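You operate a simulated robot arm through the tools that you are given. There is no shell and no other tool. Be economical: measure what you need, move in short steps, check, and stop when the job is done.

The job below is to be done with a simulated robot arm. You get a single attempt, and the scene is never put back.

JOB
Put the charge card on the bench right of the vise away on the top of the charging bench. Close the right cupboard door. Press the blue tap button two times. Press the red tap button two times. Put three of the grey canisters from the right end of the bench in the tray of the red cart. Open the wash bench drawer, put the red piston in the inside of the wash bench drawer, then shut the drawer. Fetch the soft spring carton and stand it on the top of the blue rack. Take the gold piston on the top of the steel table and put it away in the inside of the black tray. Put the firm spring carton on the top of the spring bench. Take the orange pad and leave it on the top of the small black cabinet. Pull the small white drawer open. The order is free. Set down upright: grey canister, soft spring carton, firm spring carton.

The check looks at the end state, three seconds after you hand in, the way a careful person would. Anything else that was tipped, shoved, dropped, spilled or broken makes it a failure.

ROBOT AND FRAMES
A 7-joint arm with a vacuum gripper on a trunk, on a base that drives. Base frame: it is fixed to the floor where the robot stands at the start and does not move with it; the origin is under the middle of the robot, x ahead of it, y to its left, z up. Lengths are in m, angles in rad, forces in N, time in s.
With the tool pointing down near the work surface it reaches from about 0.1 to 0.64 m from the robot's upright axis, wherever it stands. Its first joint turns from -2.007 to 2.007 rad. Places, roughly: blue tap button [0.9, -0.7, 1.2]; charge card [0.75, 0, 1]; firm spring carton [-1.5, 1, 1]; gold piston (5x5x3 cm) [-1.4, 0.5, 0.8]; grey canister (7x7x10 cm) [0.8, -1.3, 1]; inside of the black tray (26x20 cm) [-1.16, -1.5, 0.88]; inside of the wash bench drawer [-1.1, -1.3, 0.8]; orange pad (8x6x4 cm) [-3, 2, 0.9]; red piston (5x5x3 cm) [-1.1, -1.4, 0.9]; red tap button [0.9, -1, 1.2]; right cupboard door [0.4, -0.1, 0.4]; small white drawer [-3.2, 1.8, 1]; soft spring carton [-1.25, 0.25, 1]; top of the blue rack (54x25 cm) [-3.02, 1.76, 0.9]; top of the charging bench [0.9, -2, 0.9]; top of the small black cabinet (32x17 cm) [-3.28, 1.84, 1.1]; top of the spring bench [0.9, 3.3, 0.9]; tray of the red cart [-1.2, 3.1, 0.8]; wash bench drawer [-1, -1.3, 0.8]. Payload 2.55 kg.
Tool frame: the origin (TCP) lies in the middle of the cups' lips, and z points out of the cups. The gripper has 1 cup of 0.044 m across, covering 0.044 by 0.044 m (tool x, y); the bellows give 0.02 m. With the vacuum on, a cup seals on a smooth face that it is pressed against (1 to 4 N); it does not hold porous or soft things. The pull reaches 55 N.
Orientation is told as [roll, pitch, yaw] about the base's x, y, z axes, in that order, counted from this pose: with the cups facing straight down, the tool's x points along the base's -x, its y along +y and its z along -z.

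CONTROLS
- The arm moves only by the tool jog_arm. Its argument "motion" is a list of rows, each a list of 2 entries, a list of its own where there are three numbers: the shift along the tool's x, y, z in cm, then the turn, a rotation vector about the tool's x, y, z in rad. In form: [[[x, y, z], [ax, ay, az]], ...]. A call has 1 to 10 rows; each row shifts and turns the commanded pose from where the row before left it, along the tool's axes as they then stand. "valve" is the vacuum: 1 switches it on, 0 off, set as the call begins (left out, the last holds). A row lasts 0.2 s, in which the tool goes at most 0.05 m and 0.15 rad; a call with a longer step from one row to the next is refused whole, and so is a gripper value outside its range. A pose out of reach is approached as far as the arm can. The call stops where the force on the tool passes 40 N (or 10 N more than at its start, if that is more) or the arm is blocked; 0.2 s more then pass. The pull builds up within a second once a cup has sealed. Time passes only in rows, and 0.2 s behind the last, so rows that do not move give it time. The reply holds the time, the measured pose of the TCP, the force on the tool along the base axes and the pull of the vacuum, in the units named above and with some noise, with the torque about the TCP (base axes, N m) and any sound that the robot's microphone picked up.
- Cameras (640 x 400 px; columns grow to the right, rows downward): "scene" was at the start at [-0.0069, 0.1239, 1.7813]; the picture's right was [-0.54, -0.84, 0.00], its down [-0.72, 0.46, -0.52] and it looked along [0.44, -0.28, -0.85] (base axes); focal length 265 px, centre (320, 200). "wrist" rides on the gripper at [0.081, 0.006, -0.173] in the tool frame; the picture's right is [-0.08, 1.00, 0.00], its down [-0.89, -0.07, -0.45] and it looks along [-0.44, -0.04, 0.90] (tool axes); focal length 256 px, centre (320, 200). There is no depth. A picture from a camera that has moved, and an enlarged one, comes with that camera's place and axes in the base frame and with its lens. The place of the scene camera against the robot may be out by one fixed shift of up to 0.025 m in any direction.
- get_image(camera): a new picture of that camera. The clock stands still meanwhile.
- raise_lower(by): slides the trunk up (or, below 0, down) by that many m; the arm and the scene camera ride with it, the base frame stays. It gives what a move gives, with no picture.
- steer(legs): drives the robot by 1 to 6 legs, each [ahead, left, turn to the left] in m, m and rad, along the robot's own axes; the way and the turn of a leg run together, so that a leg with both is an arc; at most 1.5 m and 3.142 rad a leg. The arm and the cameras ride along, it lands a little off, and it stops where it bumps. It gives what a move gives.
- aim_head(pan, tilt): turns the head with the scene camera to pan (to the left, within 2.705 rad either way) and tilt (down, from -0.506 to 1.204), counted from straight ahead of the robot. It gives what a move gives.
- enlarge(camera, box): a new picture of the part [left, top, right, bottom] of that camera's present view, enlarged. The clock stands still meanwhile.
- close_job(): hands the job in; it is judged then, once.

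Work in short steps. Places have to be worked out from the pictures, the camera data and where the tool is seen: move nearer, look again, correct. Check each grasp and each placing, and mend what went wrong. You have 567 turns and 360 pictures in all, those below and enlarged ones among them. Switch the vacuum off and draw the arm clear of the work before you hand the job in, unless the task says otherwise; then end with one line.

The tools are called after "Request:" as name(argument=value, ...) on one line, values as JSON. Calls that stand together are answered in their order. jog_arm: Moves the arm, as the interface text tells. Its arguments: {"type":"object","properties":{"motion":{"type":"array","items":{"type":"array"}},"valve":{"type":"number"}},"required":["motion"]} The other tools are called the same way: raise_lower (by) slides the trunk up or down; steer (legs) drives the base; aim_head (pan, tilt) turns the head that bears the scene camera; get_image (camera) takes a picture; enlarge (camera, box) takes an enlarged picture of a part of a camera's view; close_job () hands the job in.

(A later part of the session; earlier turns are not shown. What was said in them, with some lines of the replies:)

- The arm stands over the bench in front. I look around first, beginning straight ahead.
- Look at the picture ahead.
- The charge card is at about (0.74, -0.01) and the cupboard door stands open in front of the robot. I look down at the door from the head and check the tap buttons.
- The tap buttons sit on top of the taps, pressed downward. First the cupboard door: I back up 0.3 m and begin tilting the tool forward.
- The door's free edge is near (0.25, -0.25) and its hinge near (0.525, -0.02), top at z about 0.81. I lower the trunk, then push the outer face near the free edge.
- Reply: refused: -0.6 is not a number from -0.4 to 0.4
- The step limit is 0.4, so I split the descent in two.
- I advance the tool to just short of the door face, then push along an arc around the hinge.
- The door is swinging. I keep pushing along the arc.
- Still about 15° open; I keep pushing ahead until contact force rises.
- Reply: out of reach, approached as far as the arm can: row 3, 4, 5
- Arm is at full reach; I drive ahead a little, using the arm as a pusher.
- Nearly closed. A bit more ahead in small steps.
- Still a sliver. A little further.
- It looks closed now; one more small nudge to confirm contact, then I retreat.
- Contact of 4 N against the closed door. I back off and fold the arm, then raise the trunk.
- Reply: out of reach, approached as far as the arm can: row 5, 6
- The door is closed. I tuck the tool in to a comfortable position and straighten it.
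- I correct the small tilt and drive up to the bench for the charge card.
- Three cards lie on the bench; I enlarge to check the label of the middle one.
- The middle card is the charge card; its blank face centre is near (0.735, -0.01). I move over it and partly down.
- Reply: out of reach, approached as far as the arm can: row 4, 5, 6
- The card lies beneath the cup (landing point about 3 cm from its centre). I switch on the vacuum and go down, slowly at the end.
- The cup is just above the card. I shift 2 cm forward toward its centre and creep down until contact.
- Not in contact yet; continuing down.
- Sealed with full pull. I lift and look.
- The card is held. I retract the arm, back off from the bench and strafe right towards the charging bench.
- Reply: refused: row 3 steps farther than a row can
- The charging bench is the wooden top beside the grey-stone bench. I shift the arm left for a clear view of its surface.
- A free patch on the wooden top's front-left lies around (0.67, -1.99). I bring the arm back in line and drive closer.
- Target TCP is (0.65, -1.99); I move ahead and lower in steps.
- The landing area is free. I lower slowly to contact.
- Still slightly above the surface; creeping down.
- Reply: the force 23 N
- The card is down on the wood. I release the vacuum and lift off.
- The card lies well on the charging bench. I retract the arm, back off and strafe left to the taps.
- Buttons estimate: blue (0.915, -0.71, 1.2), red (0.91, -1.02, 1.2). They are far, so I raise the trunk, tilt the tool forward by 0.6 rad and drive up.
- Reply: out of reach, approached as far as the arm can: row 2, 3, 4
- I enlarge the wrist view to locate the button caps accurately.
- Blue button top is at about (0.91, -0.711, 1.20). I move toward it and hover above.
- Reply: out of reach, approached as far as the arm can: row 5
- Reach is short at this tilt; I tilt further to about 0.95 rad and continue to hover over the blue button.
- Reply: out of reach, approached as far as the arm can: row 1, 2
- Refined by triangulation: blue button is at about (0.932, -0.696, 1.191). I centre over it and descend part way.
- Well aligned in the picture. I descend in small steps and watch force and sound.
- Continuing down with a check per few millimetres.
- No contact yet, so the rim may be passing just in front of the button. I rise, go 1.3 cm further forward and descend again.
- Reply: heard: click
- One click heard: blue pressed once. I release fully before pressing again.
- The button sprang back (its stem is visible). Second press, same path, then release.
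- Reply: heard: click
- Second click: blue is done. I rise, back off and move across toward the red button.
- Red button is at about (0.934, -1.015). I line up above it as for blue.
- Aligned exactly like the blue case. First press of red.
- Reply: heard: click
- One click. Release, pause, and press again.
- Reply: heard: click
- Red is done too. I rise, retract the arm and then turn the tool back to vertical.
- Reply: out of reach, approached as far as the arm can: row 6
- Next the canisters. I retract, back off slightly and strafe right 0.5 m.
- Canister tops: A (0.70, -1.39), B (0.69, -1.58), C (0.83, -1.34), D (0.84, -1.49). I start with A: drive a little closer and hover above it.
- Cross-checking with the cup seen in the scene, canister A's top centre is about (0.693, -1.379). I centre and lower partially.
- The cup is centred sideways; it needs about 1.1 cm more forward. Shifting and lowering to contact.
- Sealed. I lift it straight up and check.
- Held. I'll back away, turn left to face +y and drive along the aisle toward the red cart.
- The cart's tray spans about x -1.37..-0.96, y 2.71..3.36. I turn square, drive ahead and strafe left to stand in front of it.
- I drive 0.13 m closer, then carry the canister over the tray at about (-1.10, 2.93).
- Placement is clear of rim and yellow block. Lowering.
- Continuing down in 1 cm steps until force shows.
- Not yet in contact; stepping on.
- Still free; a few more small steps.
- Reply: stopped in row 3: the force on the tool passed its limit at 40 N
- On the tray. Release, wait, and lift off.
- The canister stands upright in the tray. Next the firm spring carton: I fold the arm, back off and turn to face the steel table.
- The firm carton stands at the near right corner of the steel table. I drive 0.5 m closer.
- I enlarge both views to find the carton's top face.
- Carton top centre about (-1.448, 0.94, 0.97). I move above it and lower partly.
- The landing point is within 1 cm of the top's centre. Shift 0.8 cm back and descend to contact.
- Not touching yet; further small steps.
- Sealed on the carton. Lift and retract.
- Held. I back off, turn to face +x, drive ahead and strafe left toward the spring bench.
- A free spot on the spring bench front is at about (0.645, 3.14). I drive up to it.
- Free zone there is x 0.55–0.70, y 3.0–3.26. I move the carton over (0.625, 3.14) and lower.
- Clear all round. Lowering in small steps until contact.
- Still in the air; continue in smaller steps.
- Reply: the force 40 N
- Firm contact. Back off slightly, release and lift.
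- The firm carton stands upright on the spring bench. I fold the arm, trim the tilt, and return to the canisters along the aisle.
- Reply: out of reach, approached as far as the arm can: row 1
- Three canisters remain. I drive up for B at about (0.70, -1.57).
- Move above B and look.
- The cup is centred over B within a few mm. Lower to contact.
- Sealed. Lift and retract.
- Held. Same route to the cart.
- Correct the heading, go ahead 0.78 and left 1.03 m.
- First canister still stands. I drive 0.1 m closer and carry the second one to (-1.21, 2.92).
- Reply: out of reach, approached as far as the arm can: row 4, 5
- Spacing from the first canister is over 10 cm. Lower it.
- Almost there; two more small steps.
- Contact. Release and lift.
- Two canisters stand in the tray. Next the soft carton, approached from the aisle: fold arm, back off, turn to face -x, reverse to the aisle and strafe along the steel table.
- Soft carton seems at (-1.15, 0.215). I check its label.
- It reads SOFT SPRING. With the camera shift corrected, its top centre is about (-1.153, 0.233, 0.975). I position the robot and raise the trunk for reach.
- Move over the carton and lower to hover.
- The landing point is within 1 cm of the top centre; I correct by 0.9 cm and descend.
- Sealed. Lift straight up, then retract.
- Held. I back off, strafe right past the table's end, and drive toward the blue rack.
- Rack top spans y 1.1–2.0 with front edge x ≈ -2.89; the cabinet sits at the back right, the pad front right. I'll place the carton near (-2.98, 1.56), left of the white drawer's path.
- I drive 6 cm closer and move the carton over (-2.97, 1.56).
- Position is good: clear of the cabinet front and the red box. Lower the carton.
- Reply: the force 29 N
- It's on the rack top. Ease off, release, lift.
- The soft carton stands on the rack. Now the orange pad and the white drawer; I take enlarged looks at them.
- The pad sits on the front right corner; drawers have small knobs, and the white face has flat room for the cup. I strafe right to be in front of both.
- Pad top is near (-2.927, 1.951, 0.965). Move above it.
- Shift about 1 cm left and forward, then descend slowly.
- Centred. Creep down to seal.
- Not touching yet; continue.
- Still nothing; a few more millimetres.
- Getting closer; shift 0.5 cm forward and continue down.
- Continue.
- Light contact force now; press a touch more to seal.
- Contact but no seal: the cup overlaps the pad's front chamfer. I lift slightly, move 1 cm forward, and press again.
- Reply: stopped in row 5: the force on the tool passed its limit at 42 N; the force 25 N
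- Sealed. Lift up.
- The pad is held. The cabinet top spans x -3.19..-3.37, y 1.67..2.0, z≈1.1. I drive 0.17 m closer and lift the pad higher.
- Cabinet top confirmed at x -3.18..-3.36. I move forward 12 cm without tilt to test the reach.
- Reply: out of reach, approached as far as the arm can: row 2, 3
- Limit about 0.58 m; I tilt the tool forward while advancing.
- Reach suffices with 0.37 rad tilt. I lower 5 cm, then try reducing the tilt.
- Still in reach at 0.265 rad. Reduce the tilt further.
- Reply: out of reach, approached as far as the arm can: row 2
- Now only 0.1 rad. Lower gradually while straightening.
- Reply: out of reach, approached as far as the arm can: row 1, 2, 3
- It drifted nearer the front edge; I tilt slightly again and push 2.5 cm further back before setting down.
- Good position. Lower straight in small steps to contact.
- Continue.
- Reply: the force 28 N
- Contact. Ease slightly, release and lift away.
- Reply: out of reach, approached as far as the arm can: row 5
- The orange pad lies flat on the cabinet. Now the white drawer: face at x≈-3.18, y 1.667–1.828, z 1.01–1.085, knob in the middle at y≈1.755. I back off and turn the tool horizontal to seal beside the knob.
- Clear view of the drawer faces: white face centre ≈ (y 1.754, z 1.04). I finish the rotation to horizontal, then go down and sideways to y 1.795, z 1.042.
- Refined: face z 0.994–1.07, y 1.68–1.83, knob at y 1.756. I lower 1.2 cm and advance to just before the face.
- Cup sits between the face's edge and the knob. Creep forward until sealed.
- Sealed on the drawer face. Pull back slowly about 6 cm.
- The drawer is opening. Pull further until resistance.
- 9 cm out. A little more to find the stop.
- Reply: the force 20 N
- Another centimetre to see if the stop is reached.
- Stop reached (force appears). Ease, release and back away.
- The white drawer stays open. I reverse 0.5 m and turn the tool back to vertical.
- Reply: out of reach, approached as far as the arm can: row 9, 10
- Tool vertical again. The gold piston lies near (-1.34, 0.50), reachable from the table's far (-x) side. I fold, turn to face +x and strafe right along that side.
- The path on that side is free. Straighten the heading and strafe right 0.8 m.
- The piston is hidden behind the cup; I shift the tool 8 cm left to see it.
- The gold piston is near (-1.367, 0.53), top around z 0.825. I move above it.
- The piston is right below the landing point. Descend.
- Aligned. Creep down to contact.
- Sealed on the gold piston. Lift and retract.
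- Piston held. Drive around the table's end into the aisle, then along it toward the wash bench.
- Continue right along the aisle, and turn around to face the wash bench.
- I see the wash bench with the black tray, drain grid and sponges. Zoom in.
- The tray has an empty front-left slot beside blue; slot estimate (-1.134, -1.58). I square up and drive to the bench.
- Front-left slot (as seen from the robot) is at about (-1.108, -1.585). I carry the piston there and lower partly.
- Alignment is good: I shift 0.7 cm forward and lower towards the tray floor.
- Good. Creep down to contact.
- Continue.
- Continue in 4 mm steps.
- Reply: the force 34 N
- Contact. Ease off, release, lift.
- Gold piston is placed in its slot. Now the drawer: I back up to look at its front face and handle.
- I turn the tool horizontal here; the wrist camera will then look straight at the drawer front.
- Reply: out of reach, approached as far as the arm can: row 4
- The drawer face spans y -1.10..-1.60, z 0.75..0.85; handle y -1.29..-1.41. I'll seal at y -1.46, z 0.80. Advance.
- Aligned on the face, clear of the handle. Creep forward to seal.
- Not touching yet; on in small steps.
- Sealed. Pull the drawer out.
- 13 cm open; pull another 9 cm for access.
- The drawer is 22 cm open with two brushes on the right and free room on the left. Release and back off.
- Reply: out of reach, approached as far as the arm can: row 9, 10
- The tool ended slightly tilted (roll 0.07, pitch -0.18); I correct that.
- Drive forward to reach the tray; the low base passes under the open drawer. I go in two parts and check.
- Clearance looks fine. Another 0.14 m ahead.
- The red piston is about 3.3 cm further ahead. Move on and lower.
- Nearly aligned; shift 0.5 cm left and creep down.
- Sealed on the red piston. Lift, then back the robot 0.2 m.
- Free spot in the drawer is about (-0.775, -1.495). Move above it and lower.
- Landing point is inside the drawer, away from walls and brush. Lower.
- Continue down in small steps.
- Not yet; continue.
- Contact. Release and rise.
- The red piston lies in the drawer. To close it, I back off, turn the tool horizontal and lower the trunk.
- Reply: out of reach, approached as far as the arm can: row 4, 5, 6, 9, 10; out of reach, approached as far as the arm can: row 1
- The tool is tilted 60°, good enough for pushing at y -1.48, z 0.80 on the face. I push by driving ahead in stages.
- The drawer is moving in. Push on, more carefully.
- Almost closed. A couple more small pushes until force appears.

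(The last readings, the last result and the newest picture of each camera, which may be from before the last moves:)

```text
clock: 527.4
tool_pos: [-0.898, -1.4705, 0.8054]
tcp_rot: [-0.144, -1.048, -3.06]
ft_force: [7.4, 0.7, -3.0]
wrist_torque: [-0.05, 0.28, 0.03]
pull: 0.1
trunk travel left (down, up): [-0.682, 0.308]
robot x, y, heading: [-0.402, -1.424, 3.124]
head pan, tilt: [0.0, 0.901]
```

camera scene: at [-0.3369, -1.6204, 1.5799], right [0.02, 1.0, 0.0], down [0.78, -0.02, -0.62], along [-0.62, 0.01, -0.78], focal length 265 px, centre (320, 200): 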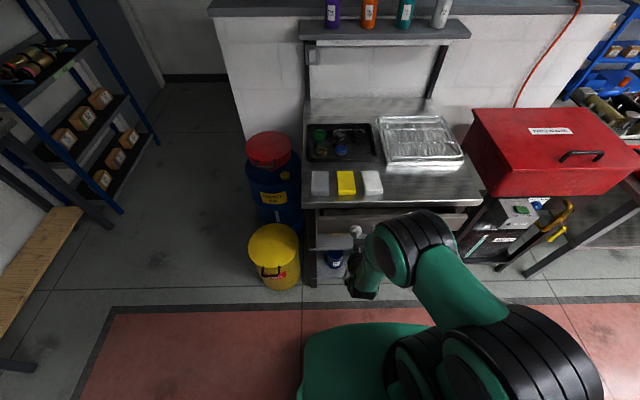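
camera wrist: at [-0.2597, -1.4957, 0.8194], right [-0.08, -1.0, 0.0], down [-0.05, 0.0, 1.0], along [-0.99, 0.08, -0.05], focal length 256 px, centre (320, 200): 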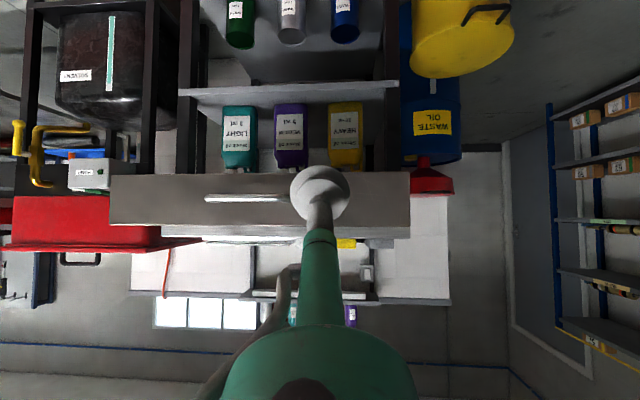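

Force rises: the drawer is against its stop. Back away and look.

Request:
steer(legs=[[-0.35, 0, 0]])

Request:
raise_lower(by=0.21)

Request:
get_image(camera="scene")

Request:
get_image(camera="wrist")

```text
clock: 529.6
tool_pos: [-0.5467, -1.4798, 0.805]
tcp_rot: [-0.142, -1.047, -3.058]
ft_force: [0.2, 0.7, -0.1]
wrist_torque: [0.01, -0.03, -0.01]
pull: 0.1
trunk travel left (down, up): [-0.682, 0.308]
robot x, y, heading: [-0.0542, -1.4355, 3.123]
head pan, tilt: [0.0, 0.901]
```

```text
clock: 531.9
tool_pos: [-0.5461, -1.4794, 1.0142]
tcp_rot: [-0.143, -1.048, -3.059]
ft_force: [0.3, 0.8, -0.1]
wrist_torque: [0.02, -0.02, -0.01]
pull: 0.1
trunk travel left (down, up): [-0.892, 0.098]
robot x, y, heading: [-0.0538, -1.4361, 3.121]
head pan, tilt: [0.0, 0.901]
```

```text
179 pictures are left
camera scene: at [-0.0747, -1.6252, 1.7899], right [0.02, 1.0, 0.0], down [0.78, -0.01, -0.62], along [-0.62, 0.01, -0.78], focal length 265 px, centre (320, 200)
```

scene: 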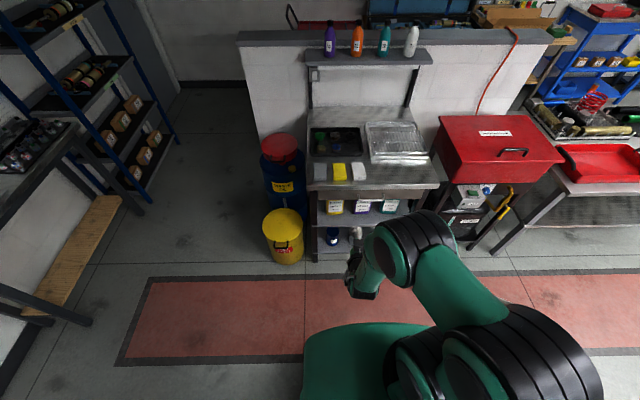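

```text
178 pictures are left
camera wrist: at [-0.3572, -1.4933, 1.0286], right [-0.08, -1.0, 0.0], down [-0.06, 0.0, 1.0], along [-1.0, 0.08, -0.06], focal length 256 px, centre (320, 200)
```

wrist: 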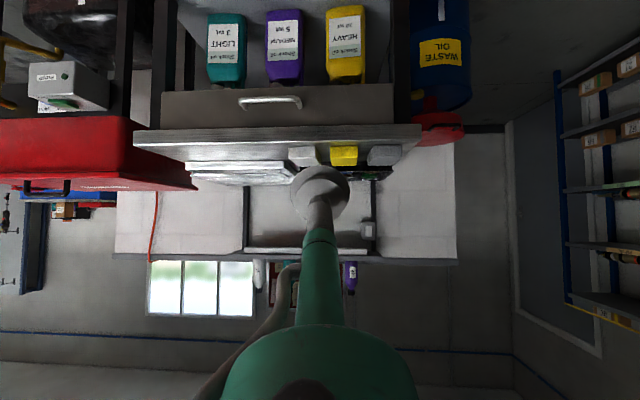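

Drawer closed. Straighten the tool again.

Request:
jog_arm(motion=[[[2, 0, -2], [0, 0.14, 0]], [[2, 0, -2], [0, 0.14, 0]], [[0, 0, -2], [0, 0.14, 0]], [[0, 0, 0], [0, 0.14, 0]], [[0, 0, 0], [0, 0.14, 0]], [[0, 0, 0], [0, 0.14, 0]], [[0, 0, 0], [0, 0.14, 0]], [[0, 0, 0], [0, 0.068, 0]], [[0, 0, 0], [0, 0, 0]]])

```text
clock: 533.9
tool_pos: [-0.4852, -1.4712, 1.0214]
tcp_rot: [-0.112, -0.119, 3.103]
ft_force: [-0.4, -0.6, 0.5]
wrist_torque: [0.0, -0.01, 0.03]
pull: 0.0
out of reach, approached as far as the arm can: row 7
trunk travel left (down, up): [-0.892, 0.098]
robot x, y, heading: [-0.0522, -1.4322, 3.124]
head pan, tilt: [0.0, 0.901]
```

Correct the remaining tilt.

Request:
jog_arm(motion=[[[2, 0, -3], [-0.056, 0.06, 0]], [[2, 0, -4], [-0.056, 0.059, 0]], [[0, 0, -4], [0, 0, 0]], [[0, 0, 0], [0, 0, 0]]])

```text
clock: 534.9
tool_pos: [-0.4396, -1.4812, 1.1272]
tcp_rot: [0.002, 0.001, 3.096]
ft_force: [0.0, -0.3, 0.2]
wrist_torque: [0.0, -0.01, 0.0]
pull: 0.0
trunk travel left (down, up): [-0.892, 0.098]
robot x, y, heading: [-0.0504, -1.4337, 3.124]
head pan, tilt: [0.0, 0.901]
```

Now the third canister. I turn to face the main bench again.

Request:
steer(legs=[[0, 0, -3.124]])

Request:
raise_lower(by=0.098)

Request:
aim_head(pan=0.0, tilt=0.9)

Request:
get_image(camera="scene")

```text
clock: 542.6
tool_pos: [0.3363, -1.3807, 1.1281]
tcp_rot: [0.002, -0.001, -0.037]
ft_force: [-0.9, 0.0, 0.4]
wrist_torque: [0.04, -0.01, 0.0]
pull: 0.1
trunk travel left (down, up): [-0.892, 0.098]
robot x, y, heading: [-0.0501, -1.4282, -0.009]
head pan, tilt: [0.0, 0.901]
```

```text
clock: 543.9
tool_pos: [0.3365, -1.3818, 1.2267]
tcp_rot: [0.002, -0.002, -0.036]
ft_force: [0.4, -0.5, 0.5]
wrist_torque: [-0.01, 0.0, -0.03]
pull: 0.1
trunk travel left (down, up): [-0.99, 0.0]
robot x, y, heading: [-0.0519, -1.4304, -0.01]
head pan, tilt: [0.0, 0.901]
```

```text
clock: 544.5
tool_pos: [0.337, -1.3832, 1.2253]
tcp_rot: [0.002, -0.002, -0.035]
ft_force: [0.5, 0.0, -0.6]
wrist_torque: [0.03, -0.01, -0.05]
pull: 0.0
trunk travel left (down, up): [-0.99, 0.0]
robot x, y, heading: [-0.0516, -1.4352, -0.009]
head pan, tilt: [0.0, 0.901]
```

```text
177 pictures are left
camera scene: at [-0.0389, -1.272, 1.8879], right [-0.01, -1.0, 0.0], down [-0.78, 0.01, -0.62], along [0.62, -0.01, -0.78], focal length 265 px, centre (320, 200)
```

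scene: 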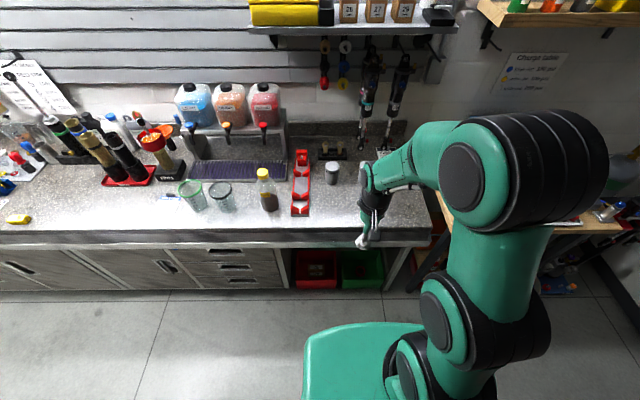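

Two canisters left; I'll take the right one (D) at about (0.83, -1.48). Drive ahead 0.27 m.

Request:
steer(legs=[[0.27, -0.02, 0.01]])

Request:
jog_arm(motion=[[[-4, -2.0, 0], [0, 0, 0]], [[-4, -2.0, 0], [0, 0, 0]], [[-4, -2.0, 0], [0, 0, 0]], [[-2, -1.5, 4], [0, 0, 0]], [[-1, -1, 4], [0, 0, 0]], [[0, 0, 0], [0, 0, 0]]], valve=1)

Request:
get_image(camera="wrist")

```text
clock: 546.5
tool_pos: [0.6086, -1.4008, 1.2268]
tcp_rot: [0.001, -0.004, -0.03]
ft_force: [0.4, 0.4, 0.3]
wrist_torque: [0.01, 0.01, 0.0]
pull: 0.0
trunk travel left (down, up): [-0.99, 0.0]
robot x, y, heading: [0.2221, -1.4556, -0.003]
head pan, tilt: [0.0, 0.901]
```

```text
clock: 547.9
tool_pos: [0.7572, -1.4898, 1.1476]
tcp_rot: [0.002, -0.004, -0.031]
ft_force: [-0.6, -1.2, 0.7]
wrist_torque: [0.01, -0.03, -0.01]
pull: 0.0
trunk travel left (down, up): [-0.99, 0.0]
robot x, y, heading: [0.2209, -1.4559, -0.001]
head pan, tilt: [0.0, 0.901]
```

```text
176 pictures are left
camera wrist: at [0.6766, -1.4807, 1.3197], right [0.11, 0.99, 0.0], down [0.89, -0.1, 0.45], along [0.45, -0.05, -0.89], focal length 256 px, centre (320, 200)
```

wrist: 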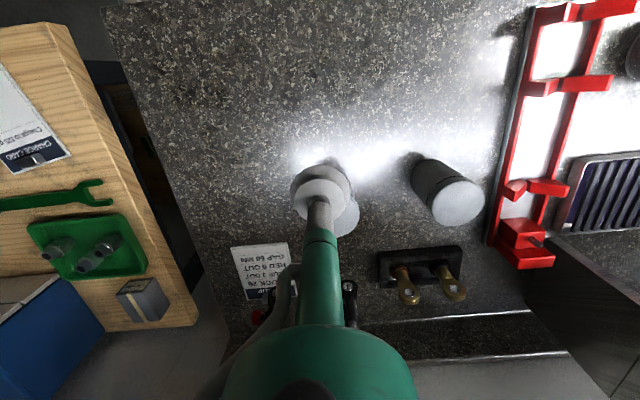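

D's top centre ≈ (0.836, -1.480). Move over it and lower.

Request:
jog_arm(motion=[[[-3, 0.6, 1], [0, 0, 0]], [[-3, 0.6, 3], [0, 0, 0]], [[-1.9, 0, 3], [0, 0, 0]], [[0, 0, 0], [0, 0, 0]]])

Request:
get_image(camera="wrist")

Request:
enlarge(camera="scene", box=[300, 140, 440, 250])

```text
clock: 548.9
tool_pos: [0.8379, -1.4825, 1.0784]
tcp_rot: [0.003, -0.002, -0.034]
ft_force: [0.6, 0.4, 0.6]
wrist_torque: [-0.02, -0.05, -0.01]
pull: 0.0
trunk travel left (down, up): [-0.99, 0.0]
robot x, y, heading: [0.2221, -1.4515, -0.005]
head pan, tilt: [0.0, 0.901]
```

```text
175 pictures are left
camera wrist: at [0.7574, -1.4726, 1.2493], right [0.11, 0.99, 0.0], down [0.89, -0.1, 0.45], along [0.44, -0.05, -0.89], focal length 256 px, centre (320, 200)
```

wrist: 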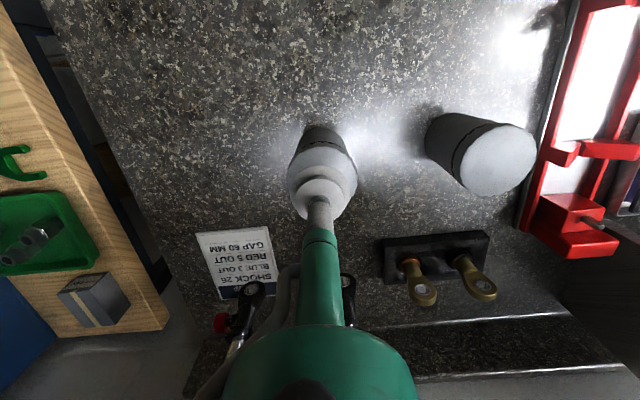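

```text
3.64 times, centred on (370, 195) of scene
camera zoom: at [0.2322, -1.2932, 1.8879], right [0.0, -1.0, 0.0], down [-0.78, 0.0, -0.62], along [0.62, 0.0, -0.78], focal length 964 px, centre (138, 218)
```

zoom: 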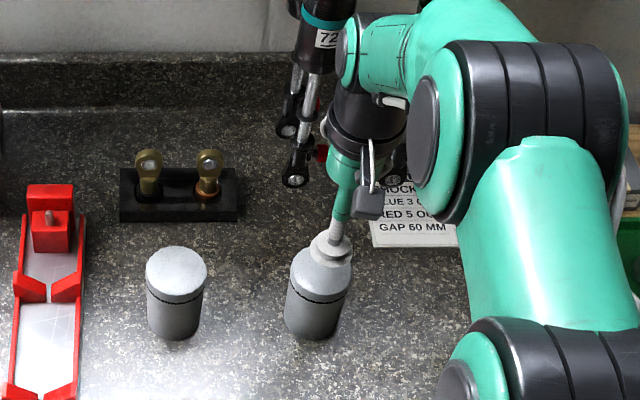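

Small correction (0.7 cm forward, 0.3 cm left) and lower to contact.

Request:
jog_arm(motion=[[[-0.7, 0.3, 1.5], [0, 0, 0]], [[0, 0, 1.3], [0, 0, 0]], [[0, 0, 0.8], [0, 0, 0]], [[0, 0, 0.6], [0, 0, 0]], [[0, 0, 0], [0, 0, 0]]])

```text
clock: 550.0
tool_pos: [0.8451, -1.4776, 1.0345]
tcp_rot: [0.001, -0.001, -0.031]
ft_force: [0.3, 0.2, -3.6]
wrist_torque: [-0.01, 0.03, 0.01]
pull: 54.4
trunk travel left (down, up): [-0.99, 0.0]
robot x, y, heading: [0.2221, -1.4526, -0.003]
head pan, tilt: [0.0, 0.901]
```

Sealed. Lift and retract.

Request:
jog_arm(motion=[[[0, 0, -1], [0, 0, 0]], [[0, 0, -2], [0, 0, 0]], [[1, 0, -3], [0, 0, 0]], [[3, 0, -3], [0, 0, 0]], [[3, 0, -3], [0, 0, 0]], [[4, 0, -2], [0, 0, 0]], [[4, 0, 0], [0, 0, 0]], [[4, 0, 0], [0, 0, 0]], [[4, 0, 0], [0, 0, 0]], [[0, 0, 0], [0, 0, 0]]])

Request:
get_image(camera="scene")

```text
clock: 552.2
tool_pos: [0.6141, -1.4714, 1.1745]
tcp_rot: [0.003, 0.0, -0.03]
ft_force: [0.1, -0.8, -3.3]
wrist_torque: [-0.01, 0.01, 0.02]
pull: 54.8
trunk travel left (down, up): [-0.99, 0.0]
robot x, y, heading: [0.2228, -1.4565, -0.006]
head pan, tilt: [0.0, 0.901]
```

```text
173 pictures are left
camera scene: at [0.2352, -1.2935, 1.8879], right [0.0, -1.0, 0.0], down [-0.78, 0.0, -0.62], along [0.62, 0.0, -0.78], focal length 265 px, centre (320, 200)
```

scene: 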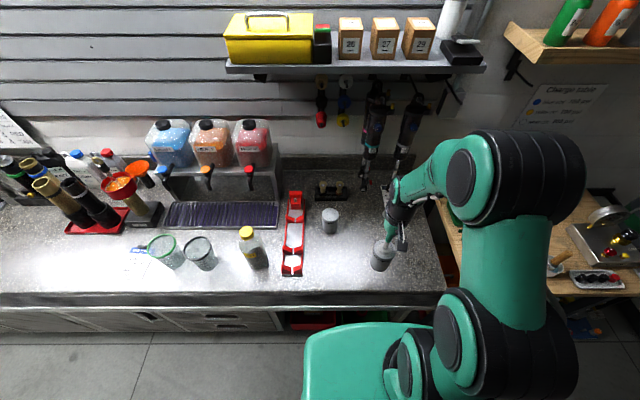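

Held. Travel to the cart by the same route.

Request:
steer(legs=[[-0.5, 0, 0], [0, 0, 1.571], [1.5, 0, 0], [1.5, 0, 0]])

```text
clock: 573.2
tool_pos: [-0.3757, 1.9508, 1.1737]
tcp_rot: [0.002, -0.002, 1.598]
ft_force: [-0.1, 0.3, -4.4]
wrist_torque: [-0.05, 0.01, -0.02]
pull: 55.3
trunk travel left (down, up): [-0.99, 0.0]
robot x, y, heading: [-0.3721, 1.5548, 1.628]
head pan, tilt: [0.0, 0.901]
```

Correct heading, go ahead 0.7 m and left 0.88 m.

Request:
steer(legs=[[0, 0, -0.057], [0.7, 0, 0], [0, 0.88, 0]])

Request:
get_image(camera="scene")

Request:
get_image(camera="wrist")

```text
clock: 581.7
tool_pos: [-1.2237, 2.6623, 1.1756]
tcp_rot: [0.001, 0.0, 1.534]
ft_force: [-0.8, 0.6, -3.5]
wrist_torque: [-0.03, 0.0, 0.02]
pull: 55.4
trunk travel left (down, up): [-0.99, 0.0]
robot x, y, heading: [-1.2442, 2.2717, 1.557]
head pan, tilt: [0.0, 0.901]
```

```text
172 pictures are left
camera scene: at [-1.4239, 2.2719, 1.8879], right [1.0, -0.01, 0.0], down [-0.01, -0.78, -0.62], along [0.01, 0.62, -0.78], focal length 265 px, centre (320, 200)
```

scene: 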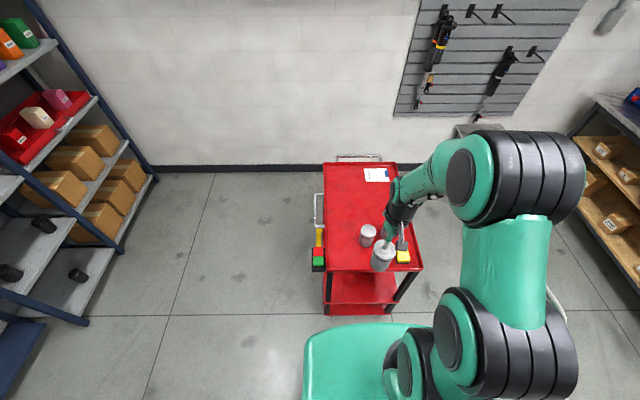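

```text
171 pictures are left
camera wrist: at [-1.232, 2.5823, 1.3466], right [-0.99, 0.12, 0.0], down [0.1, 0.89, 0.45], along [0.05, 0.44, -0.89], focal length 256 px, centre (320, 200)
```

wrist: 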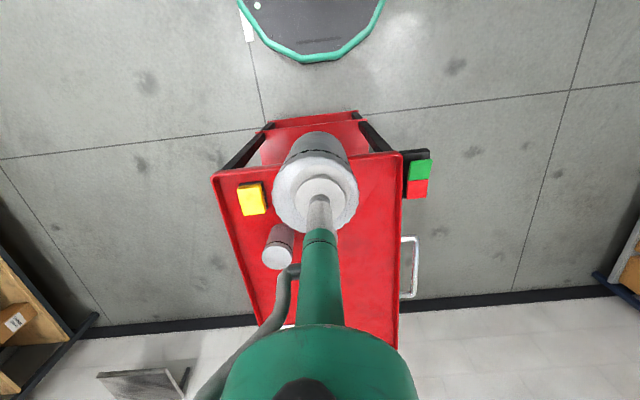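

Drive 8 cm closer and move the canister over (-1.29, 2.87).

Request:
steer(legs=[[0.08, 0, 0]])

Request:
jog_arm(motion=[[[-3.2, 1.8, 0], [0, 0, 0]], [[-3.2, 1.8, 0], [0, 0, 0]], [[-3.2, 1.8, 0], [0, 0, 0]], [[-3.2, 1.8, 0], [0, 0, 0]], [[0, 0, 4], [0, 0, 0]], [[0, 0, 4], [0, 0, 0]], [[0, 0, 0], [0, 0, 0]]])

Request:
get_image(camera="wrist")

Request:
enlarge(camera="scene", box=[300, 180, 440, 290])

```text
clock: 582.8
tool_pos: [-1.2248, 2.7406, 1.175]
tcp_rot: [0.002, -0.001, 1.537]
ft_force: [-0.4, -0.6, -4.3]
wrist_torque: [-0.05, 0.06, 0.01]
pull: 54.7
trunk travel left (down, up): [-0.99, 0.0]
robot x, y, heading: [-1.2399, 2.3475, 1.56]
head pan, tilt: [0.0, 0.901]
```

```text
clock: 584.4
tool_pos: [-1.2928, 2.8696, 1.0949]
tcp_rot: [0.002, -0.002, 1.536]
ft_force: [-0.6, 0.1, -3.8]
wrist_torque: [-0.02, 0.02, -0.03]
pull: 54.7
trunk travel left (down, up): [-0.99, 0.0]
robot x, y, heading: [-1.2413, 2.3478, 1.565]
head pan, tilt: [0.0, 0.901]
```

```text
170 pictures are left
camera wrist: at [-1.3024, 2.7906, 1.267], right [-0.99, 0.11, 0.0], down [0.1, 0.89, 0.45], along [0.05, 0.44, -0.89], focal length 256 px, centre (320, 200)
```

wrist: 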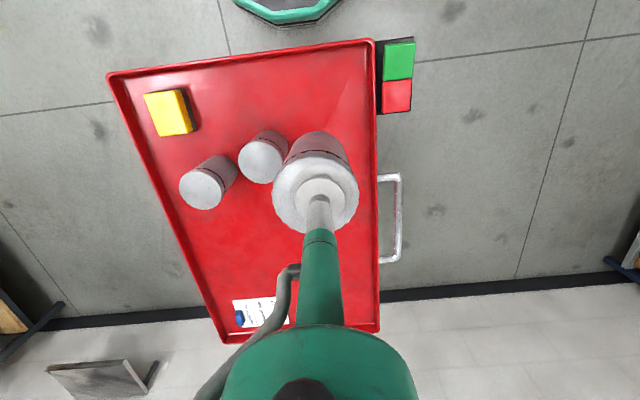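

```text
3.64 times, centred on (370, 235) of scene
camera zoom: at [-1.4232, 2.35, 1.888], right [1.0, -0.01, 0.0], down [-0.01, -0.78, -0.62], along [0.01, 0.62, -0.78], focal length 964 px, centre (138, 73)
```

zoom: 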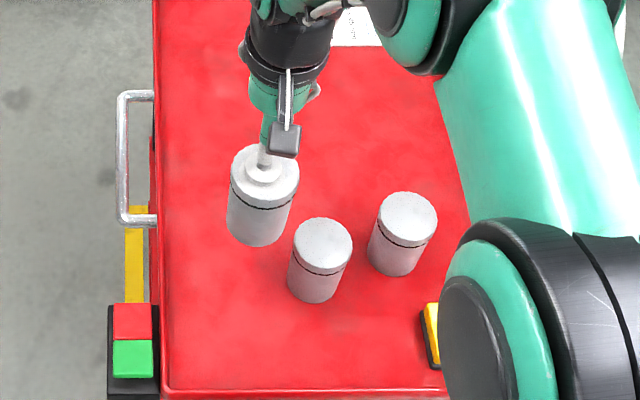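

Shift 1 cm further from its neighbour, then lower.

Request:
jog_arm(motion=[[[0, 1.0, 3], [0, 0, 0]], [[0, 0, 4], [0, 0, 0]], [[0, 0, 4], [0, 0, 0]], [[0, 0, 4], [0, 0, 0]], [[0, 0, 2.5], [0, 0, 0]], [[0, 0, 0.8], [0, 0, 0]], [[0, 0, 0], [0, 0, 0]]])

Request:
get_image(camera="wrist")

```text
clock: 586.0
tool_pos: [-1.3008, 2.8725, 0.9152]
tcp_rot: [0.002, -0.002, 1.536]
ft_force: [-0.5, 1.1, -4.0]
wrist_torque: [-0.08, 0.0, -0.01]
pull: 54.9
trunk travel left (down, up): [-0.99, 0.0]
robot x, y, heading: [-1.24, 2.3483, 1.56]
head pan, tilt: [0.0, 0.901]
```

```text
168 pictures are left
camera wrist: at [-1.3097, 2.7932, 1.0859], right [-0.99, 0.11, 0.0], down [0.1, 0.89, 0.45], along [0.05, 0.44, -0.89], focal length 256 px, centre (320, 200)
```

wrist: 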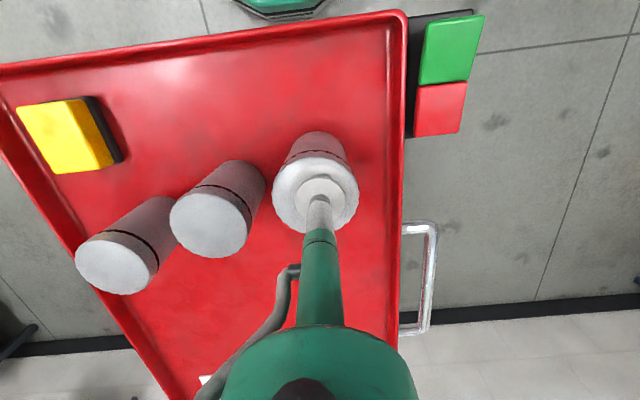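

Just above the tray floor and clear of the others. Final small steps.

Request:
jog_arm(motion=[[[0, 0, 0.5], [0, 0, 0]], [[0, 0, 0.5], [0, 0, 0]], [[0, 0, 0.4], [0, 0, 0]], [[0, 0, 0], [0, 0, 0]]])

```text
clock: 587.0
tool_pos: [-1.3028, 2.8731, 0.9001]
tcp_rot: [0.002, -0.004, 1.537]
ft_force: [-1.6, -2.4, 9.0]
wrist_torque: [-0.03, -0.18, -0.01]
pull: 54.6
trunk travel left (down, up): [-0.99, 0.0]
robot x, y, heading: [-1.243, 2.349, 1.562]
head pan, tilt: [0.0, 0.901]
```

Contact. Release and lift.

Request:
jog_arm(motion=[[[0, 0, -0.2], [0, 0, 0]], [[0, 0, 0], [0, 0, 0]], [[0, 0, 0], [0, 0, 0]], [[0, 0, -1], [0, 0, 0]], [[0, 0, -2], [0, 0, 0]], [[0, 0, -4], [0, 0, 0]], [[0, 0, -4], [0, 0, 0]], [[0, 0, -4], [0, 0, 0]], [[0, 0, -4], [0, 0, 0]], [[0, 0, 0], [0, 0, 0]]], valve=0)

Request:
jog_arm(motion=[[[4, 0, -3], [0, 0, 0]], [[4, 0, 0], [0, 0, 0]], [[4, 0, 0], [0, 0, 0]], [[4, 0, 0], [0, 0, 0]], [[0, 0, 0], [0, 0, 0]]])

Request:
steer(legs=[[-0.3, 0, 0]])

Request:
get_image(camera="scene")

```text
clock: 589.1
tool_pos: [-1.2998, 2.8726, 1.0886]
tcp_rot: [0.001, 0.001, 1.536]
ft_force: [-0.7, -0.4, 0.3]
wrist_torque: [-0.01, 0.03, 0.03]
pull: 0.1
trunk travel left (down, up): [-0.99, 0.0]
robot x, y, heading: [-1.2417, 2.3471, 1.564]
head pan, tilt: [0.0, 0.901]
```

```text
clock: 590.4
tool_pos: [-1.3068, 2.7116, 1.1204]
tcp_rot: [0.002, 0.001, 1.537]
ft_force: [0.1, 0.4, -0.5]
wrist_torque: [-0.04, -0.01, -0.01]
pull: 0.1
trunk travel left (down, up): [-0.99, 0.0]
robot x, y, heading: [-1.2402, 2.3472, 1.564]
head pan, tilt: [0.0, 0.901]
```

```text
clock: 592.4
tool_pos: [-1.3099, 2.4148, 1.12]
tcp_rot: [0.0, -0.002, 1.534]
ft_force: [0.9, -1.3, 0.4]
wrist_torque: [0.0, -0.02, 0.02]
pull: 0.1
trunk travel left (down, up): [-0.99, 0.0]
robot x, y, heading: [-1.2472, 2.0531, 1.556]
head pan, tilt: [0.0, 0.901]
```

```text
167 pictures are left
camera scene: at [-1.426, 2.0547, 1.8879], right [1.0, -0.01, 0.0], down [-0.01, -0.78, -0.62], along [0.01, 0.62, -0.78], focal length 265 px, centre (320, 200)
```

scene: 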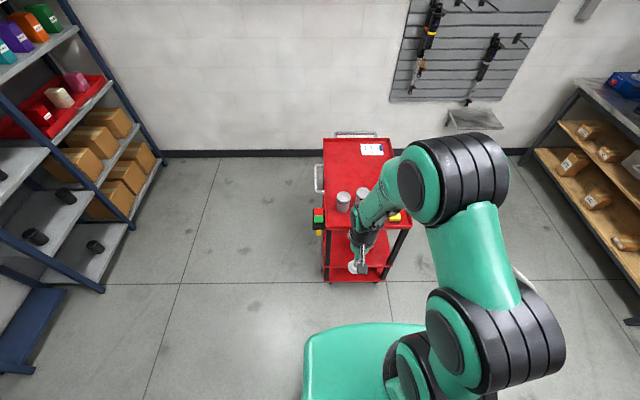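

Verify the final state by looking around: cart, blue rack, spring bench, bench/door.

Request:
enlarge(camera="scene", box=[300, 120, 440, 290])

Request:
aim_head(pan=1.6, tilt=0.55)

Request:
enlarge(camera="scene", box=[200, 80, 440, 230])

Request:
aim_head(pan=-1.0, tilt=0.4)

Request:
get_image(camera="scene")

Request:
aim_head(pan=-2.3, tilt=0.4)

Request:
get_image(camera="scene")

```text
2.35 times, centred on (370, 205) of scene
camera zoom: at [-1.426, 2.0547, 1.8879], right [1.0, -0.01, 0.0], down [-0.01, -0.78, -0.62], along [0.01, 0.62, -0.78], focal length 624 px, centre (202, 188)
```

zoom: 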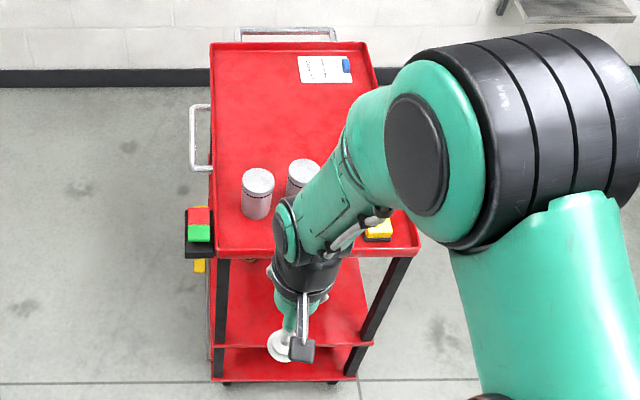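

```text
clock: 594.0
tool_pos: [-1.3107, 2.4152, 1.1207]
tcp_rot: [0.002, -0.003, 1.535]
ft_force: [-0.8, 0.0, 0.2]
wrist_torque: [0.01, 0.0, 0.01]
pull: 0.0
trunk travel left (down, up): [-0.99, 0.0]
robot x, y, heading: [-1.2469, 2.0537, 1.56]
head pan, tilt: [1.6, 0.55]
```

```text
2.67 times, centred on (320, 155) of scene
camera zoom: at [-1.5165, 1.9771, 1.9172], right [-0.02, 1.0, 0.0], down [0.52, 0.01, -0.85], along [-0.85, -0.02, -0.52], focal length 707 px, centre (320, 320)
```

zoom: 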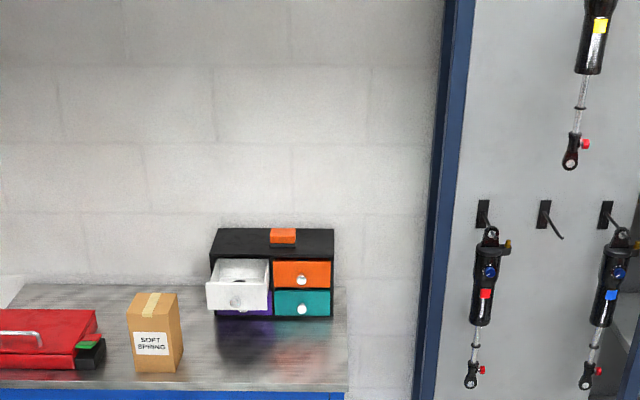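

```text
clock: 596.4
tool_pos: [-1.3102, 2.4161, 1.1214]
tcp_rot: [0.002, -0.001, 1.535]
ft_force: [0.1, -0.3, 0.2]
wrist_torque: [0.01, 0.01, 0.03]
pull: 0.0
trunk travel left (down, up): [-0.99, 0.0]
robot x, y, heading: [-1.2437, 2.0502, 1.559]
head pan, tilt: [-1.0, 0.4]
```

```text
164 pictures are left
camera scene: at [-1.3483, 2.0283, 1.9309], right [0.53, -0.85, 0.0], down [-0.33, -0.21, -0.92], along [0.78, 0.49, -0.39], focal length 265 px, centre (320, 200)
```

scene: 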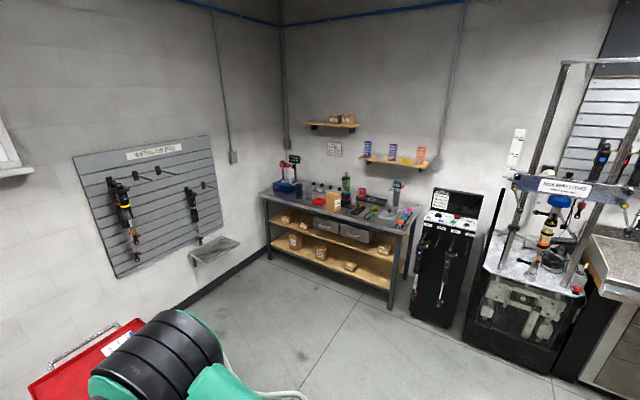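

```text
clock: 597.9
tool_pos: [-1.3105, 2.4172, 1.1213]
tcp_rot: [0.001, -0.001, 1.533]
ft_force: [-0.1, -0.5, 0.3]
wrist_torque: [-0.02, 0.0, -0.01]
pull: 0.1
trunk travel left (down, up): [-0.99, 0.0]
robot x, y, heading: [-1.2476, 2.0534, 1.558]
head pan, tilt: [-2.3, 0.4]
```

```text
163 pictures are left
camera scene: at [-1.3582, 1.9166, 1.9309], right [-0.67, -0.74, 0.0], down [-0.29, 0.26, -0.92], along [0.68, -0.62, -0.39], focal length 265 px, centre (320, 200)
```

scene: 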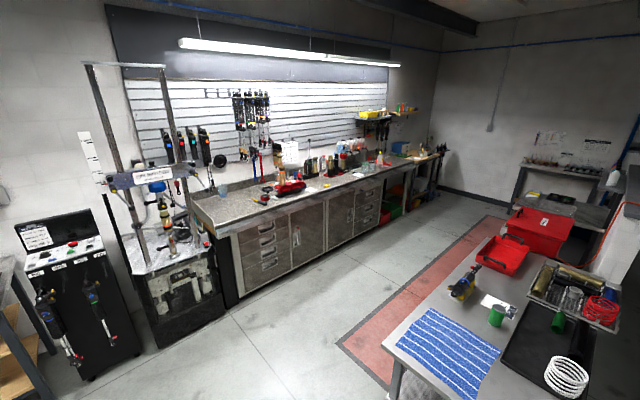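

Everything is where it belongs, the vacuum is off and the arm is clear. I hand in.

Request:
close_job()

```text
The job is handed in.
```

All the jobs on the list are done and handed in; I don't have the check's result.
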